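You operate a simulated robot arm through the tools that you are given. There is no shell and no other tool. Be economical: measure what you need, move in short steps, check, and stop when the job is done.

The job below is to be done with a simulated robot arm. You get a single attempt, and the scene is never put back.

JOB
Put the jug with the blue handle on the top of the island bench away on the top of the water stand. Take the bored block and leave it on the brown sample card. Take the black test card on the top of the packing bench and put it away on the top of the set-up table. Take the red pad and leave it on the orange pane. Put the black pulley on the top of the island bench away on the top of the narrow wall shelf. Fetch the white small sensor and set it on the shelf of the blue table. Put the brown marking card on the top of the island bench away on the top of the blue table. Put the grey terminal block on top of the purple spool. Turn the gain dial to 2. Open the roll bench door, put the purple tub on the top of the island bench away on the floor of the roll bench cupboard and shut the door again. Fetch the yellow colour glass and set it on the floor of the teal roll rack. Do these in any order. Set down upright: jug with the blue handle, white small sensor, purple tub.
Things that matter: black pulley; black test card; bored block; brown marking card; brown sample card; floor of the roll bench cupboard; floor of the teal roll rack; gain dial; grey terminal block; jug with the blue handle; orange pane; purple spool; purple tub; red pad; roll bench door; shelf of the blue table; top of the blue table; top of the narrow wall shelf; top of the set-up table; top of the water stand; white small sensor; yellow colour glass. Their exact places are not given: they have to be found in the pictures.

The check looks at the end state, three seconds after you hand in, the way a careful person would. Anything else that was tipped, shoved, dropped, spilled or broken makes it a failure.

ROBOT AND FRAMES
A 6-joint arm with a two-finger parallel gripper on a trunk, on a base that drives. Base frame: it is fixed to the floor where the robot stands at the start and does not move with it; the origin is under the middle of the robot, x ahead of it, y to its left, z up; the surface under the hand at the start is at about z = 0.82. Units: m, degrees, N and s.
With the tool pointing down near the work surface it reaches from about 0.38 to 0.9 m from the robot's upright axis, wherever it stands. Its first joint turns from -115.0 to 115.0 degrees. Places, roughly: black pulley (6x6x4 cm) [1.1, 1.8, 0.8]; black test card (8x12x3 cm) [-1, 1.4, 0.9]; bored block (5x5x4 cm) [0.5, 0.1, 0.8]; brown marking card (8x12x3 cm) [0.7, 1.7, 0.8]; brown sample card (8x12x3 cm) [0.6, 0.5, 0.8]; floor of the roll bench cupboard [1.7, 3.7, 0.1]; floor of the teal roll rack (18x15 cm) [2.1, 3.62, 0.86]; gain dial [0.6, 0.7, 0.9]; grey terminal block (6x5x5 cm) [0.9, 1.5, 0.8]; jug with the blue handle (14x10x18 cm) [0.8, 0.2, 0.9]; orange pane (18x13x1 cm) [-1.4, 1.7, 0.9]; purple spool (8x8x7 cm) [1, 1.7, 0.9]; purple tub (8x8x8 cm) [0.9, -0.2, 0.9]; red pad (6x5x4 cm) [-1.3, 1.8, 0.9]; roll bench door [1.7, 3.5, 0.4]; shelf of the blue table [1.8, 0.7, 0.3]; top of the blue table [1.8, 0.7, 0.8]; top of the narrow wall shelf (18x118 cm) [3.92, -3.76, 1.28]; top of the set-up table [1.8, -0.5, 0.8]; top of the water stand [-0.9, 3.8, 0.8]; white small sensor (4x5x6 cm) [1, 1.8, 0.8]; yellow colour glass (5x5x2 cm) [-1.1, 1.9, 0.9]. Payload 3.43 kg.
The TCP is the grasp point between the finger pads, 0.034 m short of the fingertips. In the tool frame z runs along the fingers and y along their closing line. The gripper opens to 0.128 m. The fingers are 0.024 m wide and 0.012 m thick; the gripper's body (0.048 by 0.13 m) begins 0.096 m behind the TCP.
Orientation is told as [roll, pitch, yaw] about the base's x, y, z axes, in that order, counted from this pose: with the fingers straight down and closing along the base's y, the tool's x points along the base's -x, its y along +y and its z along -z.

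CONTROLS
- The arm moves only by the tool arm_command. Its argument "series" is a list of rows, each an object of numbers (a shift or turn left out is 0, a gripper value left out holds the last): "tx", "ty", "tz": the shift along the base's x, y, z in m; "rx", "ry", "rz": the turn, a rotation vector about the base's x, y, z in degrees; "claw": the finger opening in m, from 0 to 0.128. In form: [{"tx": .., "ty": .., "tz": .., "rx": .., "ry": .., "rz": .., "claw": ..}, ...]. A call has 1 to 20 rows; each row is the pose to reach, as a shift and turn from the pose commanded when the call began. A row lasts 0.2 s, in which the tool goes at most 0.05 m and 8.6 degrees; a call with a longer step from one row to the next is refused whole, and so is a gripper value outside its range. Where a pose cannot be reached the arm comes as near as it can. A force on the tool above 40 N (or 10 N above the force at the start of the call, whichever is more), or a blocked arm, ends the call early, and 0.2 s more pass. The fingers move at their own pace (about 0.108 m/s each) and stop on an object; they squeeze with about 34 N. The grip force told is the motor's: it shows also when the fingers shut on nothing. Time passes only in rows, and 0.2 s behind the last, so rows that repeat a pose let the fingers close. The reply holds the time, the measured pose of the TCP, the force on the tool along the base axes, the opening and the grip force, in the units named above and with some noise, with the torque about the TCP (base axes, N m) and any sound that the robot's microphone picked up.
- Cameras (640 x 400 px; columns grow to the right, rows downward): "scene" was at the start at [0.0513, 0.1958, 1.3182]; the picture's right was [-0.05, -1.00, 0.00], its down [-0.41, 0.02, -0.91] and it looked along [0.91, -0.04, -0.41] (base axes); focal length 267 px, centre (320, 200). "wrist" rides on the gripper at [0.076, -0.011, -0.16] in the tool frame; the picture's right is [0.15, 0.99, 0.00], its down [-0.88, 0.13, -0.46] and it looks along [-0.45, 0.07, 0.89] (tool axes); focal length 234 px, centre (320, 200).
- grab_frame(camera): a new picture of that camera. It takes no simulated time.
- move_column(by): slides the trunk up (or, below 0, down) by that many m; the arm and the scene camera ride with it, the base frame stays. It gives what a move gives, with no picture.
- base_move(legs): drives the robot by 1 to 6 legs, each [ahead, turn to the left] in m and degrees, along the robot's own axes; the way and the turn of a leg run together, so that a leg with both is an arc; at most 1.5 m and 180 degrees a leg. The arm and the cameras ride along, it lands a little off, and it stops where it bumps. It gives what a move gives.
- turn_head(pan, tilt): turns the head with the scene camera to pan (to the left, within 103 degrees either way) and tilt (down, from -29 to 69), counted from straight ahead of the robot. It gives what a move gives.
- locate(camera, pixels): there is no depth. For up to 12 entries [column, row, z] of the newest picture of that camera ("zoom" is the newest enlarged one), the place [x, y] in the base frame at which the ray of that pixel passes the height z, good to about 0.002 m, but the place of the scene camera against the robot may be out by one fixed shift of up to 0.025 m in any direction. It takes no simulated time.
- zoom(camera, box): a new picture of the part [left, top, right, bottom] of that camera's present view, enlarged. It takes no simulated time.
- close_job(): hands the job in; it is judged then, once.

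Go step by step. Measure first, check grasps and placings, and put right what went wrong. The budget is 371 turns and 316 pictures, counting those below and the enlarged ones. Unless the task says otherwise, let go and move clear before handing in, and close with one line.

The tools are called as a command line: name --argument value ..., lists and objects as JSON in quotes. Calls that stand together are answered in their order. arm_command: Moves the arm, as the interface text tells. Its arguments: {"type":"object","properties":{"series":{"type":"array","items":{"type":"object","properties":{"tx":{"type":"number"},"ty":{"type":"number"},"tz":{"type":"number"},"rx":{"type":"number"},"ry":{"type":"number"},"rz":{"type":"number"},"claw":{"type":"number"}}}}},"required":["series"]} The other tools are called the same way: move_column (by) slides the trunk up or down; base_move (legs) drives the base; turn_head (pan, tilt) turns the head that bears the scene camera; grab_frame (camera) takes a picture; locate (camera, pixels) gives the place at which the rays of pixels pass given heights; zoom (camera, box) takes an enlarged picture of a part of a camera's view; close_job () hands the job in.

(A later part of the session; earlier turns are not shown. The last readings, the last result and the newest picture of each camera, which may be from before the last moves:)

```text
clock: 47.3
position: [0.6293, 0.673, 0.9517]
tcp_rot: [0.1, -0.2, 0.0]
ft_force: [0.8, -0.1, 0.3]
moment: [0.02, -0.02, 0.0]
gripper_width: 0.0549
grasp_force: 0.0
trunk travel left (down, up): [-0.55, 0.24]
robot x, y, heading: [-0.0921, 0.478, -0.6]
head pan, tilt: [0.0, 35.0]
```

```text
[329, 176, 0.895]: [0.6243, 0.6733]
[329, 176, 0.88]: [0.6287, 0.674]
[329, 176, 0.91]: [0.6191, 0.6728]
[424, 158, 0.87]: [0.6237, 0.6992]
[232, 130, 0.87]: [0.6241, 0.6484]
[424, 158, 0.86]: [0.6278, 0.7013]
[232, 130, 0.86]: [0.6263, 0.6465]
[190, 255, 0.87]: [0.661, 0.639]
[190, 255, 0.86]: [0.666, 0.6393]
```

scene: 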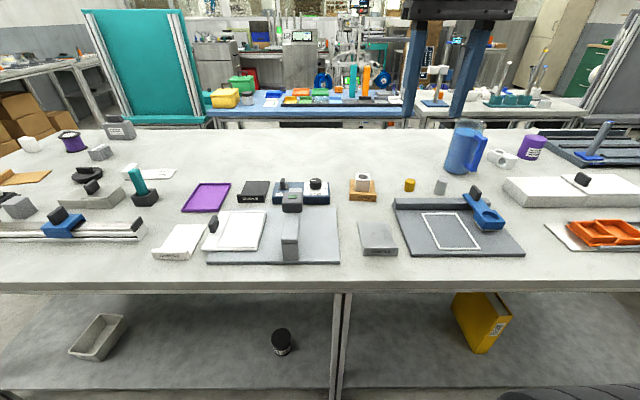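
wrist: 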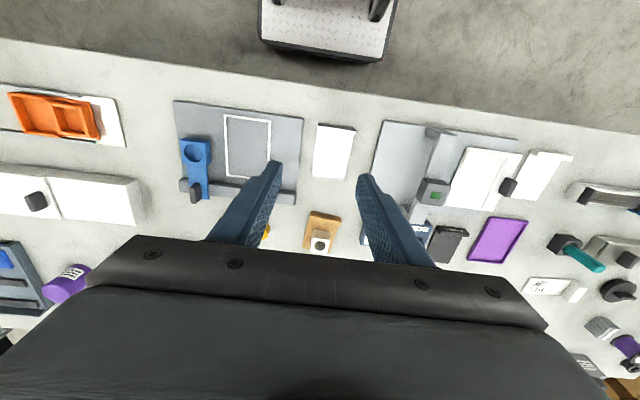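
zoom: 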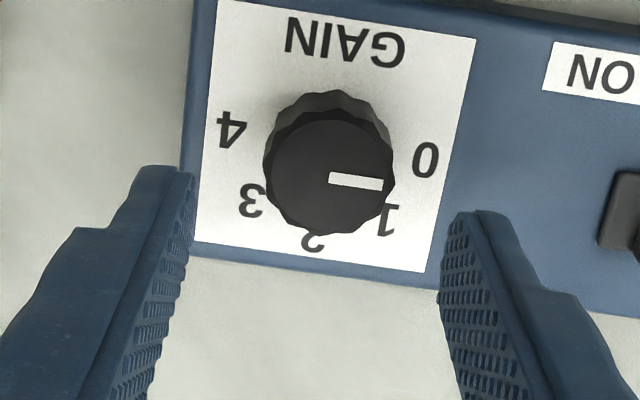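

The panel is at about 0.868 and the knob top at about 0.893. I go down to TCP 0.909, close and look.

arm_command --series '[{"tz": -0.02}, {"tz": -0.035}, {"tz": -0.041}, {"tz": -0.041, "claw": 0.0}, {"tz": -0.041}, {"tz": -0.041}, {"tz": -0.041}]'

zoom --camera "wrist" --box '[240, 120, 400, 220]'

```text
clock: 48.9
position: [0.6279, 0.6759, 0.9096]
tcp_rot: [0.1, -0.1, 0.0]
ft_force: [-1.0, 37.1, -7.0]
moment: [1.33, -0.64, 0.1]
gripper_width: 0.0338
grasp_force: 45.2
trunk travel left (down, up): [-0.55, 0.24]
robot x, y, heading: [-0.091, 0.4771, -0.4]
head pan, tilt: [0.0, 35.0]
```

```text
4.00 times, centred on (320, 170) of wrist
```

zoom: 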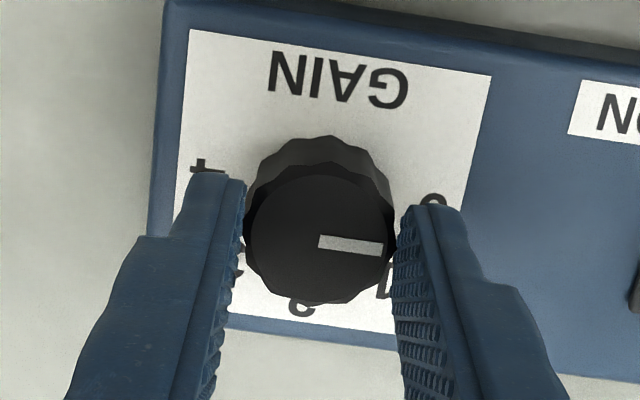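

A sideways force of 37 N shows the knob's centre lies further toward +y. I ease the command over.

arm_command --series '[{"ty": 0.002}, {"ty": 0.003}, {"ty": 0.003}]'

```text
clock: 49.7
position: [0.6271, 0.6752, 0.9104]
tcp_rot: [-0.1, -0.1, -0.1]
ft_force: [-6.6, 16.9, 4.4]
moment: [0.55, 1.38, 0.02]
gripper_width: 0.0337
grasp_force: 44.4
trunk travel left (down, up): [-0.55, 0.24]
robot x, y, heading: [-0.0945, 0.4732, -0.9]
head pan, tilt: [0.0, 35.0]
```

arm_command --series '[{"ty": 0.002}, {"ty": 0.002, "rz": -8}, {"ty": 0.002, "rz": -16}, {"ty": 0.002, "rz": -16}]'

zoom --camera "wrist" --box '[240, 120, 400, 220]'

```text
clock: 50.7
position: [0.6275, 0.6767, 0.9105]
tcp_rot: [-0.2, -0.2, -16.1]
ft_force: [-8.1, -13.9, 10.5]
moment: [-0.54, 0.84, -0.03]
gripper_width: 0.0336
grasp_force: 44.6
trunk travel left (down, up): [-0.55, 0.24]
robot x, y, heading: [-0.0928, 0.4748, -0.8]
head pan, tilt: [0.0, 35.0]
```

```text
4.00 times, centred on (320, 170) of wrist
```

zoom: 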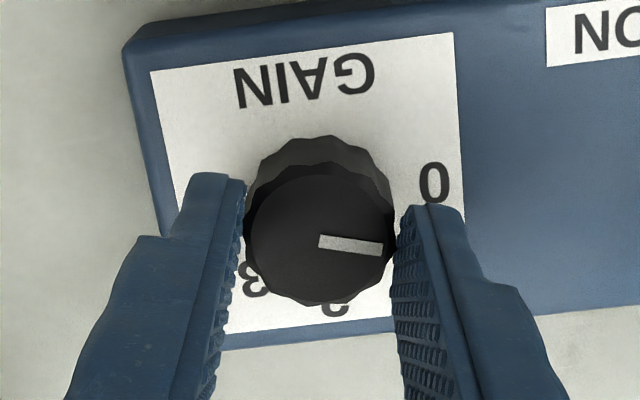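

The knob turns with the fingers and the box stays put. I continue the turn to about -88°.

arm_command --series '[{"rz": -8}, {"rz": -16}, {"rz": -24}, {"rz": -32}, {"rz": -40}, {"rz": -48}, {"rz": -56}, {"rz": -64}, {"rz": -72}, {"rz": -72}]'

zoom --camera "wrist" --box '[240, 120, 400, 220]'

zoom --camera "scene" --box '[260, 160, 400, 248]'

```text
clock: 52.9
position: [0.629, 0.677, 0.91]
tcp_rot: [0.0, -0.2, -88.1]
ft_force: [13.0, -10.9, 11.8]
moment: [-0.9, -0.59, 0.0]
gripper_width: 0.0337
grasp_force: 44.9
trunk travel left (down, up): [-0.55, 0.24]
robot x, y, heading: [-0.091, 0.4787, -0.3]
head pan, tilt: [0.0, 35.0]
```

```text
4.00 times, centred on (320, 170) of wrist
```

zoom: 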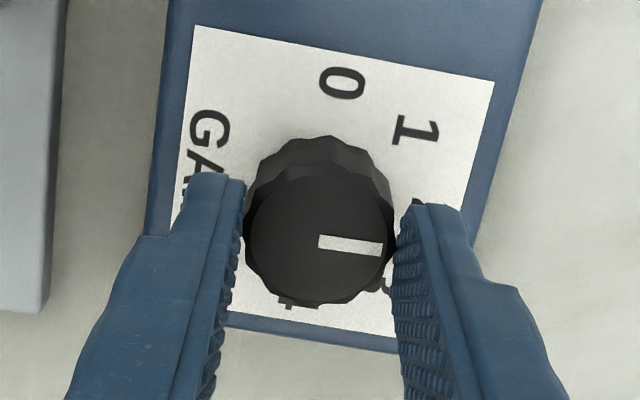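

```text
4.55 times, centred on (330, 204) of scene
```

zoom: 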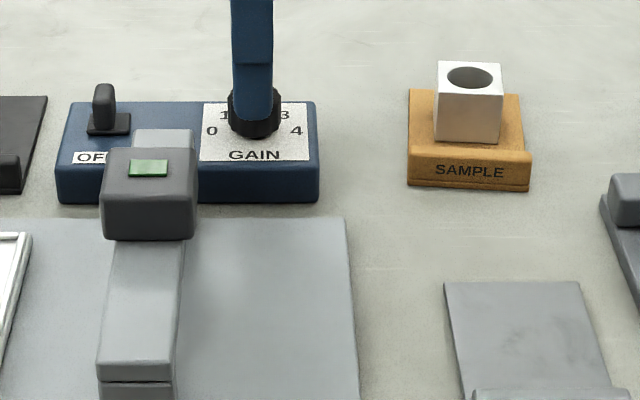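

zoom --camera "wrist" --box '[240, 120, 400, 220]'

locate --camera "zoom" --pixels '[[318, 240, 0.893], [382, 248, 0.893], [195, 27, 0.87], [493, 80, 0.87], [493, 80, 0.87], [455, 240, 0.87], [341, 82, 0.87]]'

```text
4.00 times, centred on (320, 170) of wrist
```

zoom: 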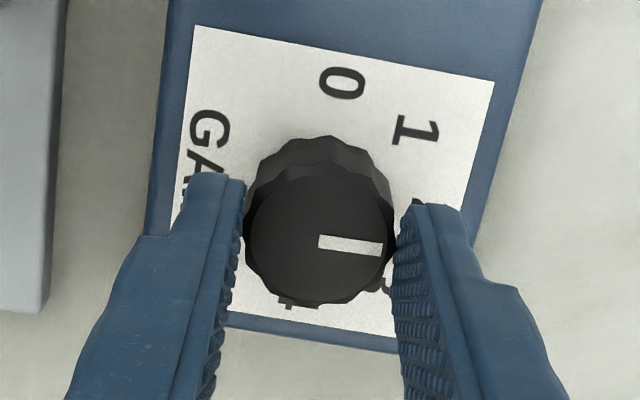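

```text
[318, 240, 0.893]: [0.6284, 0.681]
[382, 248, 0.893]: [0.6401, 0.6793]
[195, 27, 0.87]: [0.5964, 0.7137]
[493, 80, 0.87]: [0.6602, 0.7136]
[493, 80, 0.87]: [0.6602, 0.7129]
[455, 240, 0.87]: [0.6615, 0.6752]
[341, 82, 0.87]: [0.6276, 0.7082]
```

Working through the camera geometry, the mark lies along the tool's y axis and the panel is square to the base. Now it's at -88.1°, so I turn 2° more, release and rise.

arm_command --series '[{"rz": -1.9}, {"rz": -1.9}, {"rz": -1.9}]'

arm_command --series '[{"claw": 0.055}, {"claw": 0.055}, {"tz": 0.03}, {"tz": 0.07}, {"tz": 0.1}, {"tz": 0.12}, {"tz": 0.12}]'

zoom --camera "wrist" --box '[240, 90, 400, 190]'

```text
clock: 53.7
position: [0.629, 0.6763, 0.9093]
tcp_rot: [0.2, -0.1, -90.0]
ft_force: [17.5, -11.6, 12.1]
moment: [0.06, -0.56, 0.02]
gripper_width: 0.0335
grasp_force: 45.1
trunk travel left (down, up): [-0.55, 0.24]
robot x, y, heading: [-0.0925, 0.4801, -0.7]
head pan, tilt: [0.0, 35.0]
```

```text
clock: 55.3
position: [0.6285, 0.6779, 1.0284]
tcp_rot: [0.0, -0.2, -90.0]
ft_force: [-0.7, -0.6, -0.3]
moment: [0.0, 0.01, 0.0]
gripper_width: 0.055
grasp_force: 0.1
trunk travel left (down, up): [-0.55, 0.24]
robot x, y, heading: [-0.09, 0.4751, -0.5]
head pan, tilt: [0.0, 35.0]
```

```text
4.00 times, centred on (320, 140) of wrist
```

zoom: 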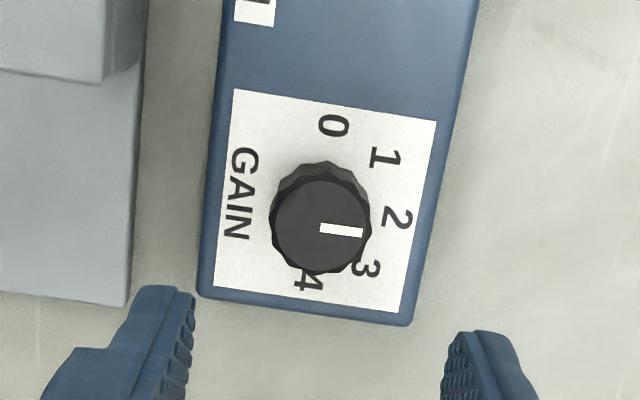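

The mark now points close to 2. I zoom in further to judge the remaining error.

zoom --camera "wrist" --box '[296, 120, 344, 150]'

```text
13.33 times, centred on (320, 135) of wrist
```

zoom: 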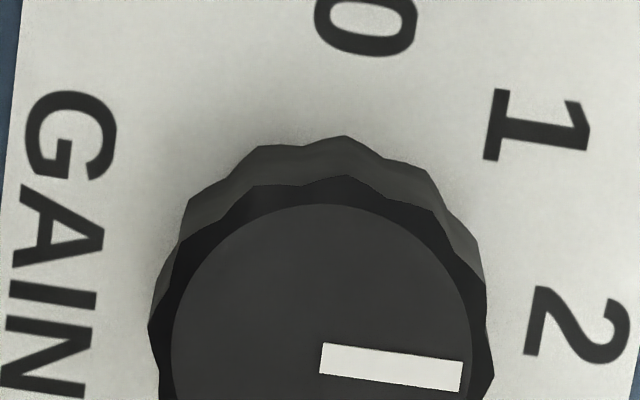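

The mark is within about a degree of 2, so the dial is done. Next is the jug: I retract the arm and drive back in front of it.

arm_command --series '[{"tx": -0.03, "ty": -0.03, "tz": 0.02, "rz": 8}, {"tx": -0.06, "ty": -0.06, "tz": 0.04, "rz": 16}, {"tx": -0.09, "ty": -0.09, "tz": 0.06, "rz": 24}, {"tx": -0.12, "ty": -0.12, "tz": 0.08, "rz": 32}, {"tx": -0.15, "ty": -0.15, "tz": 0.1, "rz": 40}, {"tx": -0.18, "ty": -0.18, "tz": 0.12, "rz": 48}, {"tx": -0.21, "ty": -0.19, "tz": 0.14, "rz": 56}, {"tx": -0.24, "ty": -0.2, "tz": 0.15, "rz": 64}, {"tx": -0.25, "ty": -0.2, "tz": 0.15, "rz": 72}, {"tx": -0.25, "ty": -0.2, "tz": 0.15, "rz": 80}, {"tx": -0.25, "ty": -0.2, "tz": 0.15, "rz": 88}, {"tx": -0.25, "ty": -0.2, "tz": 0.15, "rz": 90}]'

base_move --legs '[[0, -89.5], [0.27, 0], [0, 90], [0.12, 0]]'

grab_frame --camera "scene"

grab_frame --camera "wrist"

```text
clock: 57.9
position: [0.3787, 0.4757, 1.1792]
tcp_rot: [0.0, -0.1, 0.1]
ft_force: [-0.4, -0.5, 0.1]
moment: [0.0, -0.01, -0.02]
gripper_width: 0.055
grasp_force: 0.1
trunk travel left (down, up): [-0.55, 0.24]
robot x, y, heading: [-0.0905, 0.4761, -0.7]
head pan, tilt: [0.0, 35.0]
```

```text
clock: 68.5
position: [0.4835, 0.1572, 1.1798]
tcp_rot: [0.0, -0.1, -4.0]
ft_force: [0.6, 0.6, 0.0]
moment: [0.02, -0.01, -0.04]
gripper_width: 0.0552
grasp_force: 0.0
trunk travel left (down, up): [-0.55, 0.24]
robot x, y, heading: [0.0144, 0.1873, -4.9]
head pan, tilt: [0.0, 35.0]
```

```text
274 pictures are left
```

scene: 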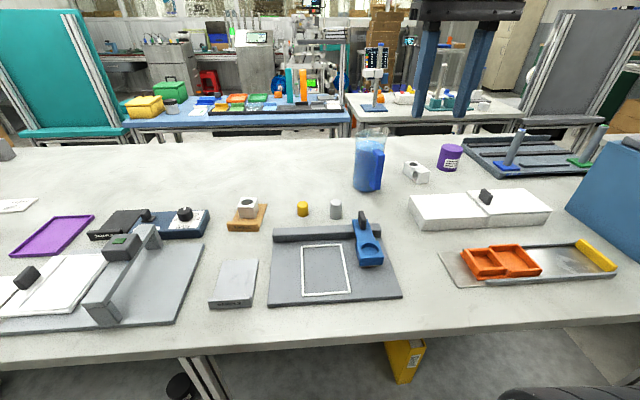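

```text
273 pictures are left
```

wrist: 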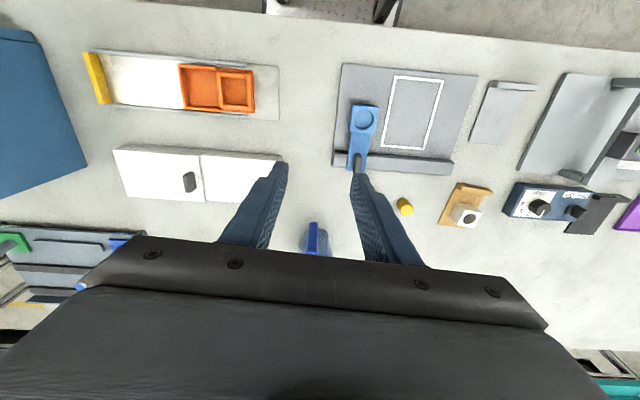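

The jug is at scene (367,160) with the handle toward the robot's right. I zoom in to study its shape.

zoom --camera "scene" --box '[320, 115, 416, 205]'

locate --camera "scene" --pixels '[[366, 190, 0.82], [372, 130, 1.0], [354, 128, 1.0], [388, 128, 1.0], [356, 186, 0.82], [377, 190, 0.82]]'

zoom --camera "wrist" --box '[280, 200, 380, 262]'

```text
4.44 times, centred on (368, 160) of scene
```

zoom: 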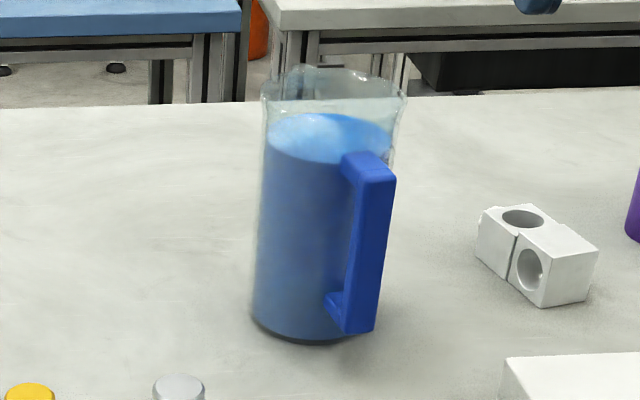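

```text
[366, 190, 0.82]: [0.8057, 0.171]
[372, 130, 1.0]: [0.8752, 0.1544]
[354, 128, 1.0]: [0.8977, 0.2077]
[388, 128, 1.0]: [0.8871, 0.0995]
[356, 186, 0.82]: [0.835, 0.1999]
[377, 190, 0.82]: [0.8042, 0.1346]
```

```text
6.40 times, centred on (330, 231) of wrist
```

zoom: 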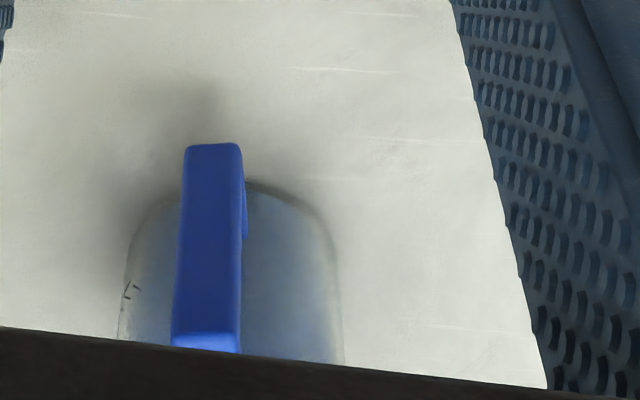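

The handle faces the robot. I raise the trunk for reach and view from above.

move_column --by 0.15

arm_command --series '[{"tx": 0.04, "tz": -0.01, "rz": 4, "claw": 0.128}, {"tx": 0.08, "tz": -0.03, "rz": 4}, {"tx": 0.12, "tz": -0.05, "rz": 4}, {"tx": 0.16, "tz": -0.07, "rz": 4}, {"tx": 0.2, "tz": -0.1, "rz": 4}, {"tx": 0.24, "tz": -0.12, "rz": 4}, {"tx": 0.28, "tz": -0.14, "rz": 4}, {"tx": 0.31, "tz": -0.16, "rz": 4}, {"tx": 0.31, "tz": -0.16, "rz": 4}]'

grab_frame --camera "wrist"

```text
clock: 70.2
position: [0.4821, 0.1571, 1.329]
tcp_rot: [0.0, -0.1, -4.0]
ft_force: [-0.1, -0.5, -0.1]
moment: [0.0, 0.05, 0.01]
gripper_width: 0.0548
grasp_force: 0.0
trunk travel left (down, up): [-0.7, 0.09]
robot x, y, heading: [0.0098, 0.1878, -4.5]
head pan, tilt: [0.0, 35.0]
```

```text
clock: 72.2
position: [0.794, 0.1578, 1.1724]
tcp_rot: [0.0, -0.1, 0.1]
ft_force: [-0.1, -1.0, -0.4]
moment: [-0.02, 0.02, 0.0]
gripper_width: 0.1277
grasp_force: 0.1
trunk travel left (down, up): [-0.7, 0.09]
robot x, y, heading: [0.0133, 0.1893, -4.6]
head pan, tilt: [0.0, 35.0]
```

```text
270 pictures are left
```

wrist: 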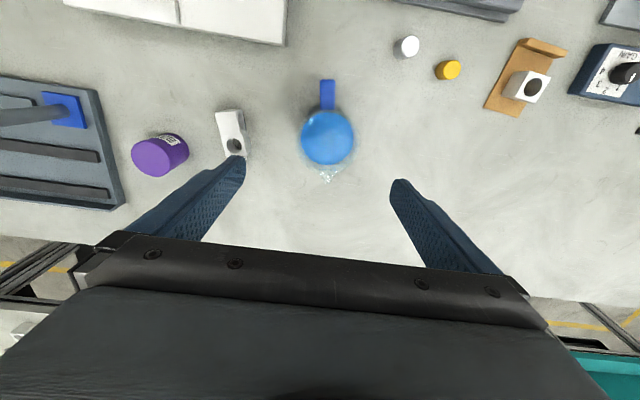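

zoom --camera "wrist" --box '[270, 65, 390, 190]'

locate --camera "wrist" --pixels '[[327, 137, 0.965], [301, 137, 0.965], [354, 137, 0.965], [327, 164, 0.965], [327, 112, 0.965], [327, 84, 0.96], [327, 178, 1.0], [301, 140, 1.0], [353, 140, 1.0]]'

```text
3.20 times, centred on (330, 128) of wrist
```

zoom: 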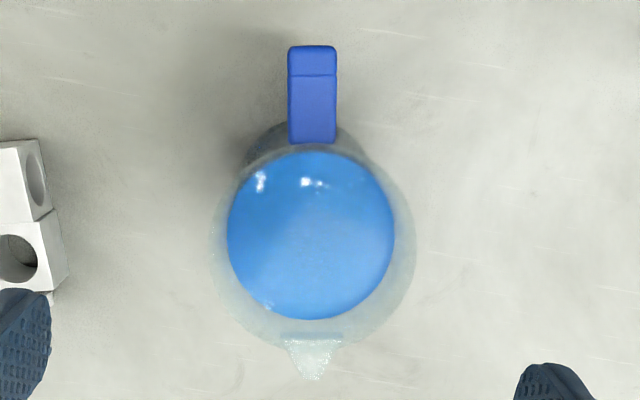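

```text
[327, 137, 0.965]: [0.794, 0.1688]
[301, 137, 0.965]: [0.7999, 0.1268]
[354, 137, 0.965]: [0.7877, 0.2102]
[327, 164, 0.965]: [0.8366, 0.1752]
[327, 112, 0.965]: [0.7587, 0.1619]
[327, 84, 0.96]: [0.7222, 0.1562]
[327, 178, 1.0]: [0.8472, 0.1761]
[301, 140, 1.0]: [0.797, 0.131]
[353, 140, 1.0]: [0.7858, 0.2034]
```

The jug's centre is about (0.798,0.169), and the handle points along -x, turned 10°. I straddle the body from above, with the handle between the finger planes.

arm_command --series '[{"tx": 0.004, "ty": 0.011, "rz": 5}, {"tx": 0.004, "ty": 0.011, "rz": 10}, {"tx": 0.004, "ty": 0.011, "tz": -0.04, "rz": 10}, {"tx": 0.004, "ty": 0.011, "tz": -0.08, "rz": 10}, {"tx": 0.004, "ty": 0.011, "tz": -0.11, "rz": 10}, {"tx": 0.004, "ty": 0.011, "tz": -0.11, "rz": 10}]'

grab_frame --camera "wrist"

```text
clock: 73.6
position: [0.7978, 0.1658, 1.0608]
tcp_rot: [0.0, -0.2, 9.9]
ft_force: [0.1, 0.2, 0.8]
moment: [-0.01, 0.0, 0.0]
gripper_width: 0.1279
grasp_force: 0.1
trunk travel left (down, up): [-0.7, 0.09]
robot x, y, heading: [0.0115, 0.1884, -4.8]
head pan, tilt: [0.0, 35.0]
```

```text
268 pictures are left
```

wrist: 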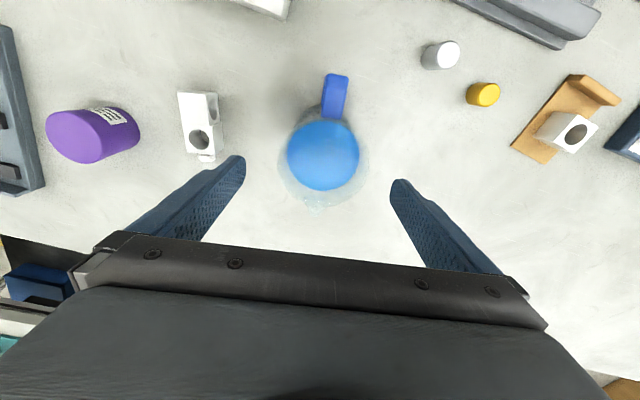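

zoom --camera "wrist" --box '[240, 70, 400, 225]'

locate --camera "wrist" --pixels '[[323, 156, 0.965], [321, 163, 1.0], [278, 163, 1.0], [366, 163, 1.0], [338, 76, 0.96]]'

```text
2.58 times, centred on (320, 148) of wrist
```

zoom: 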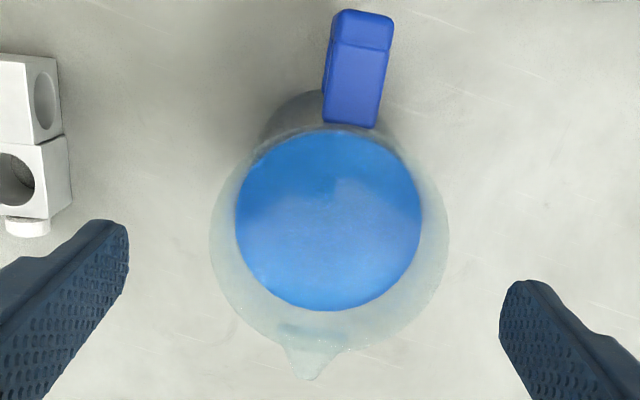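

```text
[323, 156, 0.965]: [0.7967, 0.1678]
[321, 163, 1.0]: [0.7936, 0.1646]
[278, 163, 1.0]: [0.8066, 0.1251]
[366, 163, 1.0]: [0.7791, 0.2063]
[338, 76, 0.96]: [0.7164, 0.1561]
```

The handle lies along the tool's x and the jug is centred. I go down and close.

arm_command --series '[{"tx": -0.002, "tz": -0.04}, {"tx": -0.002, "tz": -0.08}, {"tx": -0.002, "tz": -0.11}, {"tx": -0.002, "tz": -0.125}, {"tx": -0.002, "tz": -0.125}, {"tx": -0.002, "tz": -0.125, "claw": 0.095}, {"tx": -0.002, "tz": -0.125, "claw": 0.05}, {"tx": -0.002, "tz": -0.125}, {"tx": -0.002, "tz": -0.125}]'

grab_frame --camera "wrist"

```text
clock: 75.6
position: [0.7968, 0.1666, 0.9357]
tcp_rot: [0.1, -0.2, 10.0]
ft_force: [0.4, 3.6, 3.6]
moment: [0.07, 0.01, -0.04]
gripper_width: 0.0957
grasp_force: 33.9
trunk travel left (down, up): [-0.7, 0.09]
robot x, y, heading: [0.0164, 0.1917, -4.7]
head pan, tilt: [0.0, 35.0]
```

```text
266 pictures are left
```

wrist: 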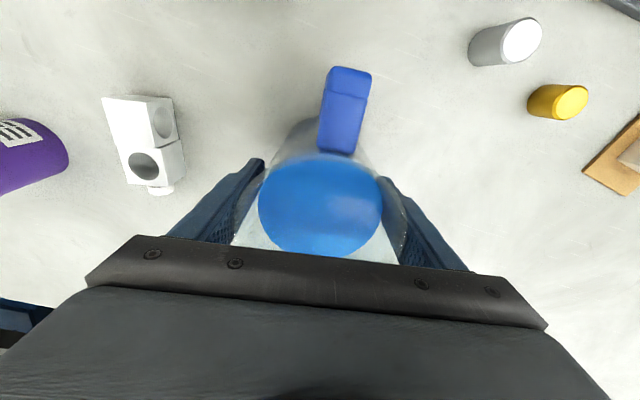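

Gripped at 0.096 m with 34 N. A slow lift to test it.

arm_command --series '[{"tz": 0.004}, {"tz": 0.01}, {"tz": 0.016}, {"tz": 0.022}, {"tz": 0.03}, {"tz": 0.03}]'

grab_frame --camera "scene"

```text
clock: 77.0
position: [0.796, 0.167, 0.9649]
tcp_rot: [0.0, -0.1, 10.0]
ft_force: [-0.1, -0.8, -8.2]
moment: [-0.01, -0.12, 0.04]
gripper_width: 0.0955
grasp_force: 34.0
trunk travel left (down, up): [-0.7, 0.09]
robot x, y, heading: [0.0099, 0.1884, -4.5]
head pan, tilt: [0.0, 35.0]
```

```text
265 pictures are left
```

scene: 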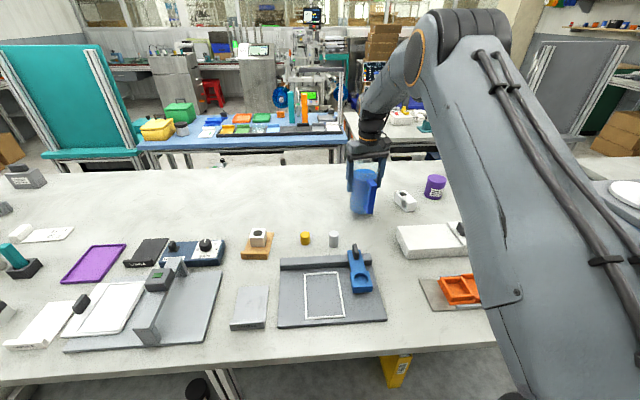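

Holding 0.85 kg level. I raise it, then draw it in slowly toward the robot.

arm_command --series '[{"tz": 0.01}, {"tz": 0.03}, {"tz": 0.055}, {"tz": 0.08}, {"tz": 0.105}, {"tz": 0.13}, {"tz": 0.15}, {"tz": 0.16, "tx": -0.01}, {"tz": 0.165, "tx": -0.03}, {"tz": 0.165, "tx": -0.055}, {"tz": 0.165, "tx": -0.08}, {"tz": 0.165, "tx": -0.105}, {"tz": 0.165, "tx": -0.13}, {"tz": 0.165, "tx": -0.155}, {"tz": 0.165, "tx": -0.18}, {"tz": 0.165, "tx": -0.205}, {"tz": 0.165, "tx": -0.225}, {"tz": 0.165, "tx": -0.24}, {"tz": 0.165, "tx": -0.245}]'

arm_command --series '[{"tx": -0.01}, {"tx": -0.025}, {"tx": -0.045}, {"tx": -0.065}, {"tx": -0.08}, {"tx": -0.09}, {"tx": -0.09}]'

turn_head --pan 90 --tilt 25

grab_frame --camera "scene"

```text
clock: 81.0
position: [0.5502, 0.1662, 1.131]
tcp_rot: [0.1, -0.1, 10.1]
ft_force: [0.6, 0.0, -9.8]
moment: [0.0, -0.17, 0.03]
gripper_width: 0.0954
grasp_force: 33.6
trunk travel left (down, up): [-0.7, 0.09]
robot x, y, heading: [0.0122, 0.189, -4.8]
head pan, tilt: [0.0, 35.0]
```

```text
clock: 82.6
position: [0.4576, 0.1686, 1.1306]
tcp_rot: [0.0, -0.2, 10.0]
ft_force: [0.6, -0.6, -8.7]
moment: [0.01, -0.12, 0.01]
gripper_width: 0.0954
grasp_force: 34.5
trunk travel left (down, up): [-0.7, 0.09]
robot x, y, heading: [0.0112, 0.1857, -4.9]
head pan, tilt: [0.0, 35.0]
```

```text
clock: 84.3
position: [0.4575, 0.1677, 1.1292]
tcp_rot: [0.0, 0.0, 9.9]
ft_force: [0.8, 0.6, -8.2]
moment: [0.02, -0.12, -0.02]
gripper_width: 0.0957
grasp_force: 34.6
trunk travel left (down, up): [-0.7, 0.09]
robot x, y, heading: [0.0185, 0.1931, -4.7]
head pan, tilt: [90.0, 25.0]
```

```text
264 pictures are left
```

scene: 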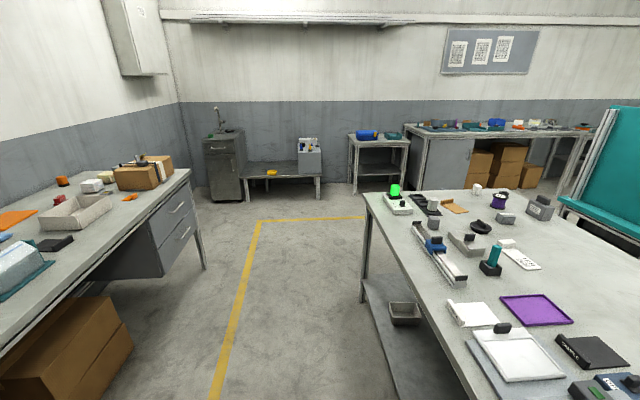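

locate --camera "scene" --pixels '[[190, 172, 0.87], [150, 217, 0.87], [50, 330, 0.87], [240, 153, 0.85], [205, 154, 0.85], [212, 133, 0.85], [241, 200, 0.0], [365, 195, 0.82], [410, 190, 0.82], [245, 176, 0.45], [319, 172, 0.45], [220, 200, 0.0]]'

zoom --camera "scene" --box '[180, 90, 340, 210]'

```text
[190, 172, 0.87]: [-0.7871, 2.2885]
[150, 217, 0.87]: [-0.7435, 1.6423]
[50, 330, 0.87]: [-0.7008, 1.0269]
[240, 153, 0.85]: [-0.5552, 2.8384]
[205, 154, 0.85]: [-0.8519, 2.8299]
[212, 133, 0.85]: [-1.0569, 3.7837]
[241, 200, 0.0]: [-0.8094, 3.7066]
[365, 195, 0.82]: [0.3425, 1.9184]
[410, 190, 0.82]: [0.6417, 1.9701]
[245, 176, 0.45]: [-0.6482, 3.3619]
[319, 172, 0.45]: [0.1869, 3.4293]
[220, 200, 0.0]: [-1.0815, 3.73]
```

```text
3.33 times, centred on (260, 150) of scene
```

zoom: 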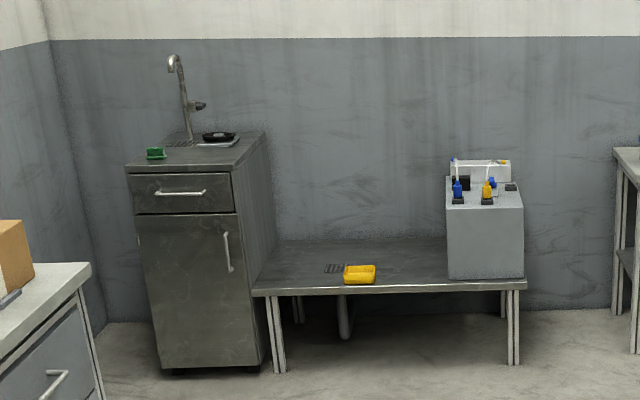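

The corridor runs between the packing bench edge (x≈-0.74) and the island (0.31). I back off, turn left and drive toward the water stand.

base_move --legs '[[-0.2, 0], [0, 95], [1.3, 0], [0.9, 0]]'

turn_head --pan 25 --tilt 30

grab_frame --camera "scene"

```text
clock: 100.3
position: [-0.2319, 2.8269, 1.1299]
tcp_rot: [0.0, -0.2, 104.6]
ft_force: [0.6, 0.9, -9.0]
moment: [0.11, 0.06, 0.04]
gripper_width: 0.0955
grasp_force: 33.5
trunk travel left (down, up): [-0.7, 0.09]
robot x, y, heading: [-0.2199, 2.3814, 89.7]
head pan, tilt: [90.0, 25.0]
```

```text
clock: 101.7
position: [-0.2332, 2.8273, 1.1292]
tcp_rot: [0.0, -0.2, 104.6]
ft_force: [-0.2, 0.4, -8.4]
moment: [0.15, 0.05, 0.0]
gripper_width: 0.0954
grasp_force: 34.0
trunk travel left (down, up): [-0.7, 0.09]
robot x, y, heading: [-0.2195, 2.3802, 89.9]
head pan, tilt: [25.0, 30.0]
```

```text
262 pictures are left
```

scene: 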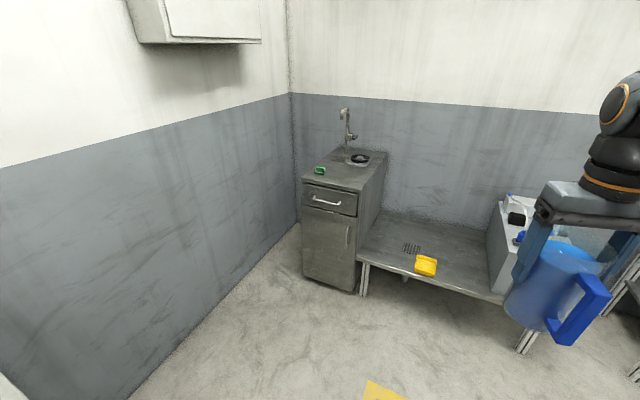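

locate --camera "scene" --pixels '[[303, 277, 0.0], [354, 292, 0.0], [303, 180, 0.8], [358, 193, 0.8], [303, 180, 0.7], [358, 193, 0.7], [388, 153, 0.8], [330, 147, 0.8], [363, 157, 0.8], [372, 262, 0.4], [500, 300, 0.4]]'

zoom --camera "scene" --box '[280, 90, 440, 310]'

```text
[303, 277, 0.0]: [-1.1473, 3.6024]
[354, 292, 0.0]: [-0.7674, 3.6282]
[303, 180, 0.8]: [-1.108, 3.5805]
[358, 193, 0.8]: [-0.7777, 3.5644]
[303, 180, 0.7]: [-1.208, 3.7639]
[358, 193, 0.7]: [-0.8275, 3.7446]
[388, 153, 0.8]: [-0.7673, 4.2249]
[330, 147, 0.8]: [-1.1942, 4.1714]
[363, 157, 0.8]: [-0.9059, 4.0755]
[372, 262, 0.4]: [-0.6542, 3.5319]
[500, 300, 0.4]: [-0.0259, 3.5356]
```

```text
1.82 times, centred on (360, 200) of scene
```

zoom: 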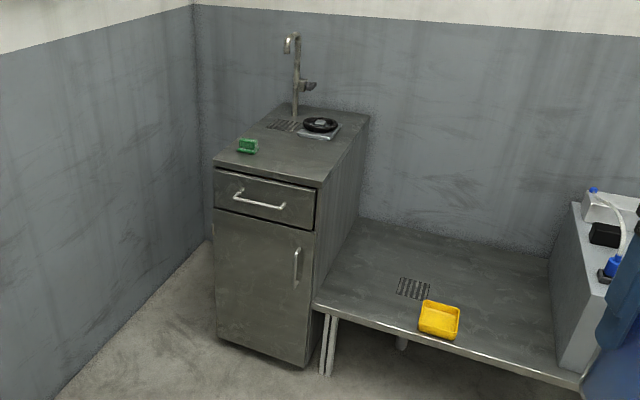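

The stand top is at about 0.79, from x -1.12 to -0.78, with its front at y≈3.57. The front-right is free. I drive a bit closer on a slant.

base_move --legs '[[0, 21], [0.68, 0]]'

turn_head --pan 15 --tilt 40

grab_frame --camera "scene"

```text
clock: 106.5
position: [-0.6362, 3.4171, 1.13]
tcp_rot: [0.1, -0.1, 126.0]
ft_force: [0.4, 0.2, -8.1]
moment: [0.14, 0.06, 0.0]
gripper_width: 0.0955
grasp_force: 33.6
trunk travel left (down, up): [-0.7, 0.09]
robot x, y, heading: [-0.4569, 3.0073, 111.4]
head pan, tilt: [25.0, 30.0]
```

```text
clock: 107.2
position: [-0.6351, 3.4161, 1.1304]
tcp_rot: [0.0, -0.1, 125.9]
ft_force: [0.6, 0.0, -8.5]
moment: [0.11, 0.06, 0.02]
gripper_width: 0.0952
grasp_force: 33.7
trunk travel left (down, up): [-0.7, 0.09]
robot x, y, heading: [-0.462, 3.0064, 111.3]
head pan, tilt: [15.0, 40.0]
```

```text
260 pictures are left
```

scene: 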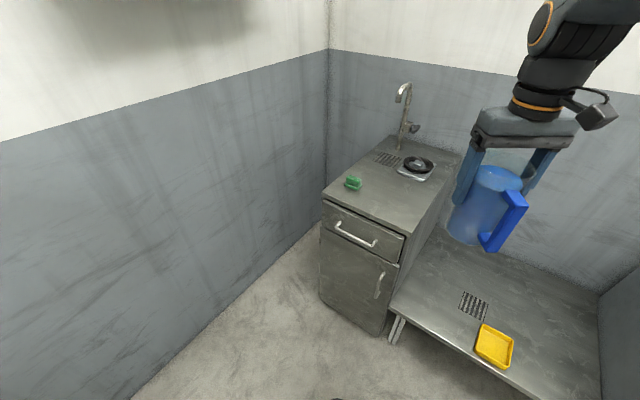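

locate --camera "scene" --pixels '[[322, 200, 0.79], [409, 236, 0.79], [461, 156, 0.79], [392, 136, 0.79], [353, 186, 0.79], [401, 176, 0.79], [430, 182, 0.79], [378, 333, 0.0], [320, 300, 0.0], [405, 205, 0.79]]'

```text
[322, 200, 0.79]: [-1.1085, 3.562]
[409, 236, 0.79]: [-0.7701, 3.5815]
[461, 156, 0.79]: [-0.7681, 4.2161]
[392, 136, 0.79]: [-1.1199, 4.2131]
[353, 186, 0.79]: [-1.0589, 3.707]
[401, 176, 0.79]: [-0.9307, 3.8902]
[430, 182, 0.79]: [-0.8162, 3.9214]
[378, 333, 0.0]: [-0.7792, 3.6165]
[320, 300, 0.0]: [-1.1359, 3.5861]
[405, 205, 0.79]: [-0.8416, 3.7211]
```

Target for the jug: about (-0.87,3.70). I carry it there at height.

arm_command --series '[{"tx": -0.008, "ty": 0.01}, {"tx": -0.022, "ty": 0.027}, {"tx": -0.04, "ty": 0.048}, {"tx": -0.06, "ty": 0.072}, {"tx": -0.08, "ty": 0.097}, {"tx": -0.1, "ty": 0.121}, {"tx": -0.12, "ty": 0.145}, {"tx": -0.14, "ty": 0.169}, {"tx": -0.16, "ty": 0.193}, {"tx": -0.18, "ty": 0.217}, {"tx": -0.2, "ty": 0.241}, {"tx": -0.217, "ty": 0.262}, {"tx": -0.229, "ty": 0.276}, {"tx": -0.235, "ty": 0.284}, {"tx": -0.235, "ty": 0.284}]'

grab_frame --camera "scene"

grab_frame --camera "wrist"

```text
clock: 110.4
position: [-0.8716, 3.7013, 1.1293]
tcp_rot: [-0.1, -0.1, 125.9]
ft_force: [0.5, 0.3, -8.3]
moment: [0.12, 0.1, -0.01]
gripper_width: 0.0956
grasp_force: 34.0
trunk travel left (down, up): [-0.7, 0.09]
robot x, y, heading: [-0.461, 3.0065, 111.3]
head pan, tilt: [15.0, 40.0]
```

```text
259 pictures are left
```

scene: 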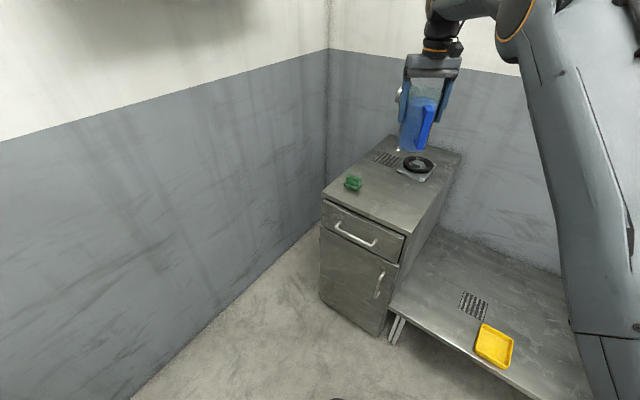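

```text
258 pictures are left
```

wrist: 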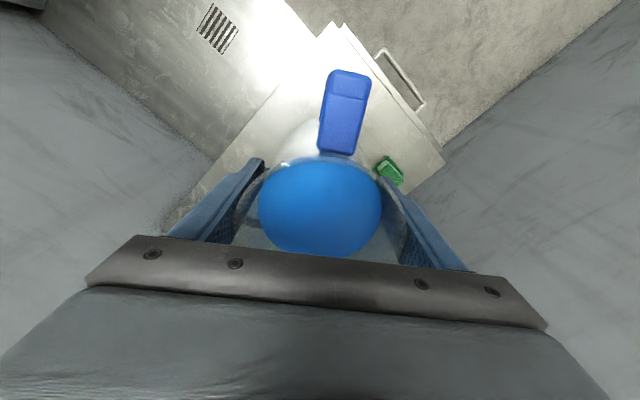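

The wrist view shows the jug above the stand's top, with the sponge (390,170) clear. I descend.

arm_command --series '[{"tz": -0.01}, {"tz": -0.03}, {"tz": -0.055}, {"tz": -0.08}, {"tz": -0.105}, {"tz": -0.13}, {"tz": -0.155}, {"tz": -0.175}, {"tz": -0.188}, {"tz": -0.195}, {"tz": -0.195}]'

grab_frame --camera "scene"

grab_frame --camera "wrist"

```text
clock: 112.8
position: [-0.8725, 3.7004, 0.935]
tcp_rot: [0.0, -0.1, 126.0]
ft_force: [0.1, 0.8, -8.4]
moment: [0.09, 0.04, -0.02]
gripper_width: 0.0953
grasp_force: 33.8
trunk travel left (down, up): [-0.7, 0.09]
robot x, y, heading: [-0.4594, 3.0085, 111.2]
head pan, tilt: [15.0, 40.0]
```

```text
257 pictures are left
```

scene: 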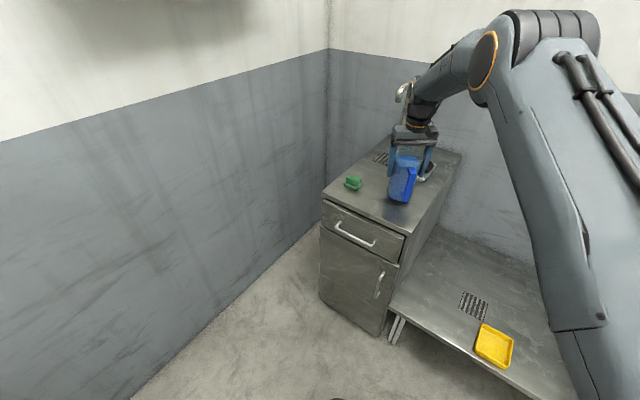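

```text
256 pictures are left
```

wrist: 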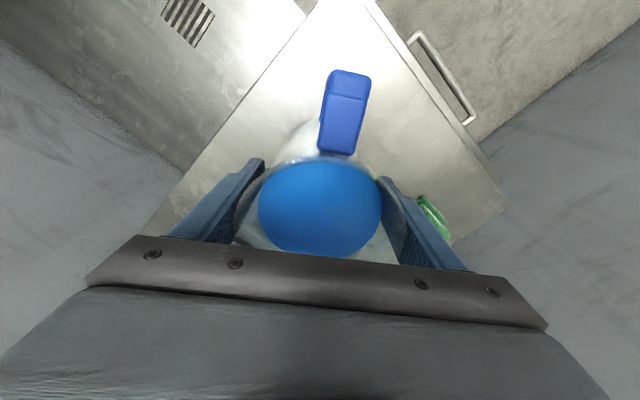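

locate --camera "wrist" --pixels '[[420, 200, 0.8], [445, 235, 0.8], [348, 72, 0.79], [460, 243, 0.79], [310, 10, 0.79]]'

arm_command --series '[{"tz": -0.006}, {"tz": -0.012}, {"tz": -0.018}, {"tz": -0.018}]'

```text
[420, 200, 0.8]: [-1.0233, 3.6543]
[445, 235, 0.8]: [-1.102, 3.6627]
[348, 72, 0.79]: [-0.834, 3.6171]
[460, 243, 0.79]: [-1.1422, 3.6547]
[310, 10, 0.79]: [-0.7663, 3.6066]
```

```text
clock: 113.8
position: [-0.8719, 3.7008, 0.9164]
tcp_rot: [0.0, -0.1, 126.0]
ft_force: [-0.1, 0.7, -9.0]
moment: [0.08, 0.07, 0.0]
gripper_width: 0.0954
grasp_force: 34.0
trunk travel left (down, up): [-0.7, 0.09]
robot x, y, heading: [-0.4613, 3.0099, 111.4]
head pan, tilt: [15.0, 40.0]
```

Still the full weight at 0.916. I continue in small steps.

arm_command --series '[{"tz": -0.003}, {"tz": -0.006}, {"tz": -0.009}, {"tz": -0.009}]'

arm_command --series '[{"tz": -0.002}, {"tz": -0.004}, {"tz": -0.004}]'

```text
clock: 114.8
position: [-0.8704, 3.7003, 0.9091]
tcp_rot: [0.0, -0.2, 126.2]
ft_force: [-7.1, 3.2, 25.5]
moment: [0.0, -0.23, 0.14]
gripper_width: 0.0955
grasp_force: 33.3
trunk travel left (down, up): [-0.7, 0.09]
robot x, y, heading: [-0.4561, 3.0076, 111.5]
head pan, tilt: [15.0, 40.0]
```

```text
clock: 115.6
position: [-0.8715, 3.7005, 0.905]
tcp_rot: [0.0, -0.2, 126.0]
ft_force: [-6.9, 2.8, 24.4]
moment: [-0.11, -0.39, 0.01]
gripper_width: 0.0954
grasp_force: 34.5
trunk travel left (down, up): [-0.7, 0.09]
robot x, y, heading: [-0.4613, 3.0039, 111.3]
head pan, tilt: [15.0, 40.0]
```

The jug rests on the stand (+25 N). I open and rise.

arm_command --series '[{"claw": 0.11}, {"claw": 0.128}, {"claw": 0.128}, {"tz": 0.03}, {"tz": 0.07}, {"tz": 0.11}, {"tz": 0.15}, {"tz": 0.19}, {"tz": 0.21}, {"tz": 0.21}]'

grab_frame --camera "scene"

grab_frame --camera "wrist"

```text
clock: 117.8
position: [-0.8715, 3.7044, 1.1119]
tcp_rot: [0.0, -0.1, 126.1]
ft_force: [-0.4, -0.2, 0.0]
moment: [0.01, -0.05, 0.03]
gripper_width: 0.1278
grasp_force: 0.1
trunk travel left (down, up): [-0.7, 0.09]
robot x, y, heading: [-0.4612, 3.0069, 111.3]
head pan, tilt: [15.0, 40.0]
```

```text
255 pictures are left
```

scene: 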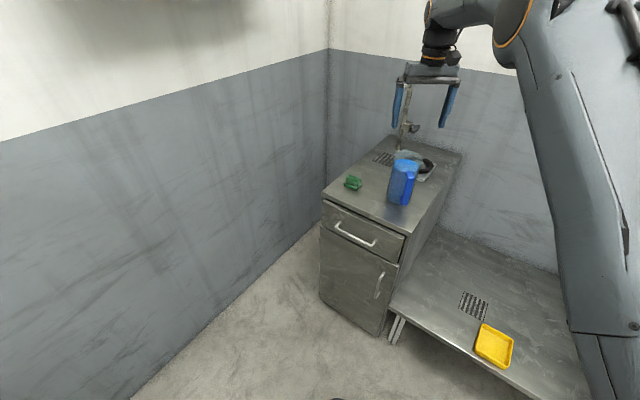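

```text
254 pictures are left
```

wrist: 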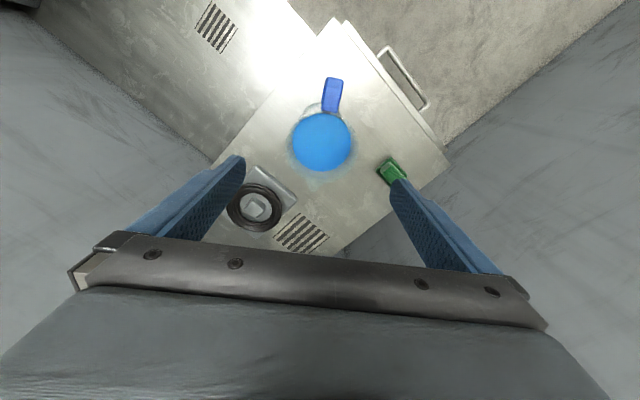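

The jug stands upright at (323,140) in the wrist view. I tuck the arm and drive back to face the packing bench.

arm_command --series '[{"tx": 0.02, "ty": -0.03, "tz": 0.02}, {"tx": 0.045, "ty": -0.06, "tz": 0.04}, {"tx": 0.07, "ty": -0.09, "tz": 0.06}, {"tx": 0.095, "ty": -0.12, "tz": 0.08}, {"tx": 0.12, "ty": -0.15, "tz": 0.1}, {"tx": 0.145, "ty": -0.18, "tz": 0.1, "rz": -4}, {"tx": 0.17, "ty": -0.21, "tz": 0.1, "rz": -8}, {"tx": 0.195, "ty": -0.24, "tz": 0.1, "rz": -12}, {"tx": 0.22, "ty": -0.27, "tz": 0.1, "rz": -15}, {"tx": 0.235, "ty": -0.284, "tz": 0.1, "rz": -15}]'

base_move --legs '[[0, 168], [1.2, 0], [0, -99]]'

turn_head --pan 0 --tilt 30

grab_frame --camera "scene"

grab_frame --camera "wrist"

```text
clock: 120.0
position: [-0.6345, 3.4191, 1.2144]
tcp_rot: [0.1, -0.2, 110.9]
ft_force: [-0.4, 0.0, -0.3]
moment: [-0.01, 0.01, -0.03]
gripper_width: 0.1281
grasp_force: 0.0
trunk travel left (down, up): [-0.7, 0.09]
robot x, y, heading: [-0.4581, 3.0085, 111.2]
head pan, tilt: [15.0, 40.0]
```

```text
clock: 137.3
position: [-0.703, 1.8084, 1.214]
tcp_rot: [0.0, -0.1, 178.1]
ft_force: [-0.5, 1.1, -0.6]
moment: [0.02, 0.03, 0.01]
gripper_width: 0.1278
grasp_force: 0.1
trunk travel left (down, up): [-0.7, 0.09]
robot x, y, heading: [-0.2568, 1.8105, 178.3]
head pan, tilt: [15.0, 40.0]
```

```text
clock: 138.1
position: [-0.7022, 1.8089, 1.2167]
tcp_rot: [0.1, 0.0, 178.1]
ft_force: [-0.5, 0.0, -0.1]
moment: [0.03, -0.03, 0.01]
gripper_width: 0.128
grasp_force: 0.1
trunk travel left (down, up): [-0.7, 0.09]
robot x, y, heading: [-0.2598, 1.8072, 178.3]
head pan, tilt: [0.0, 30.0]
```

```text
253 pictures are left
```

scene: 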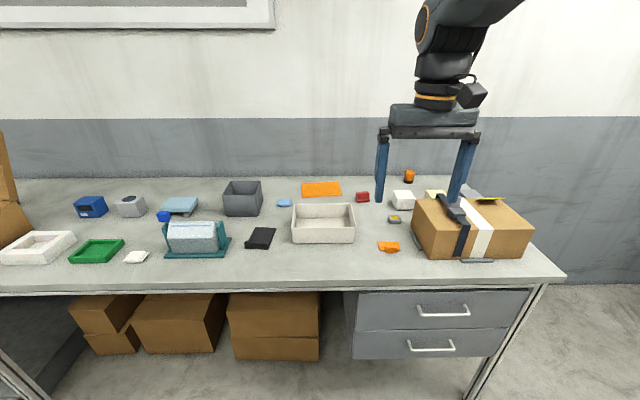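

```text
252 pictures are left
```

wrist: 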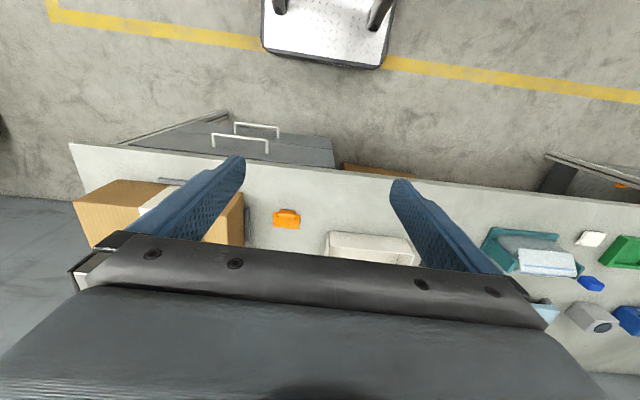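

zoom --camera "scene" --box '[220, 160, 460, 270]'

locate --camera "scene" --pixels '[[322, 190, 0.87], [362, 197, 0.88], [395, 218, 0.88], [389, 246, 0.88], [260, 238, 0.87], [270, 292, 0.86], [250, 178, 0.86], [325, 222, 0.86], [409, 177, 0.9], [404, 200, 0.88]]'

locate --camera "wrist" --pixels '[[320, 168, 0.86], [287, 219, 0.87], [262, 50, 0.25], [380, 68, 0.25]]'

```text
2.67 times, centred on (340, 215) of scene
```

zoom: 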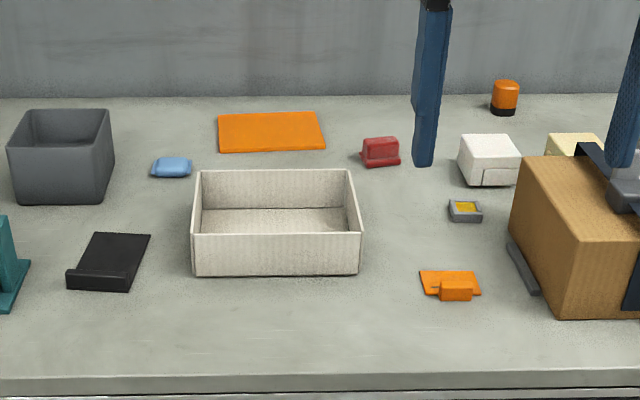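

```text
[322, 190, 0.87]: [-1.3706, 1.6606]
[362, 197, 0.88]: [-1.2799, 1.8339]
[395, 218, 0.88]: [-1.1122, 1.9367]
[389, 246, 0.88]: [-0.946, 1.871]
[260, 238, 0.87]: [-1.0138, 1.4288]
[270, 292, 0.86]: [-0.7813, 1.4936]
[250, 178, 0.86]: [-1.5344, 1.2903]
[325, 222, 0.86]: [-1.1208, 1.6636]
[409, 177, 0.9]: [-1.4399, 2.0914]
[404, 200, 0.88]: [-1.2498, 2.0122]
```

```text
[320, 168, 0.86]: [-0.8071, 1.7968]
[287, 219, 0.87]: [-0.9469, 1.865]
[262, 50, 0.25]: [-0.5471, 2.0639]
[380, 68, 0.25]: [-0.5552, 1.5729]
```

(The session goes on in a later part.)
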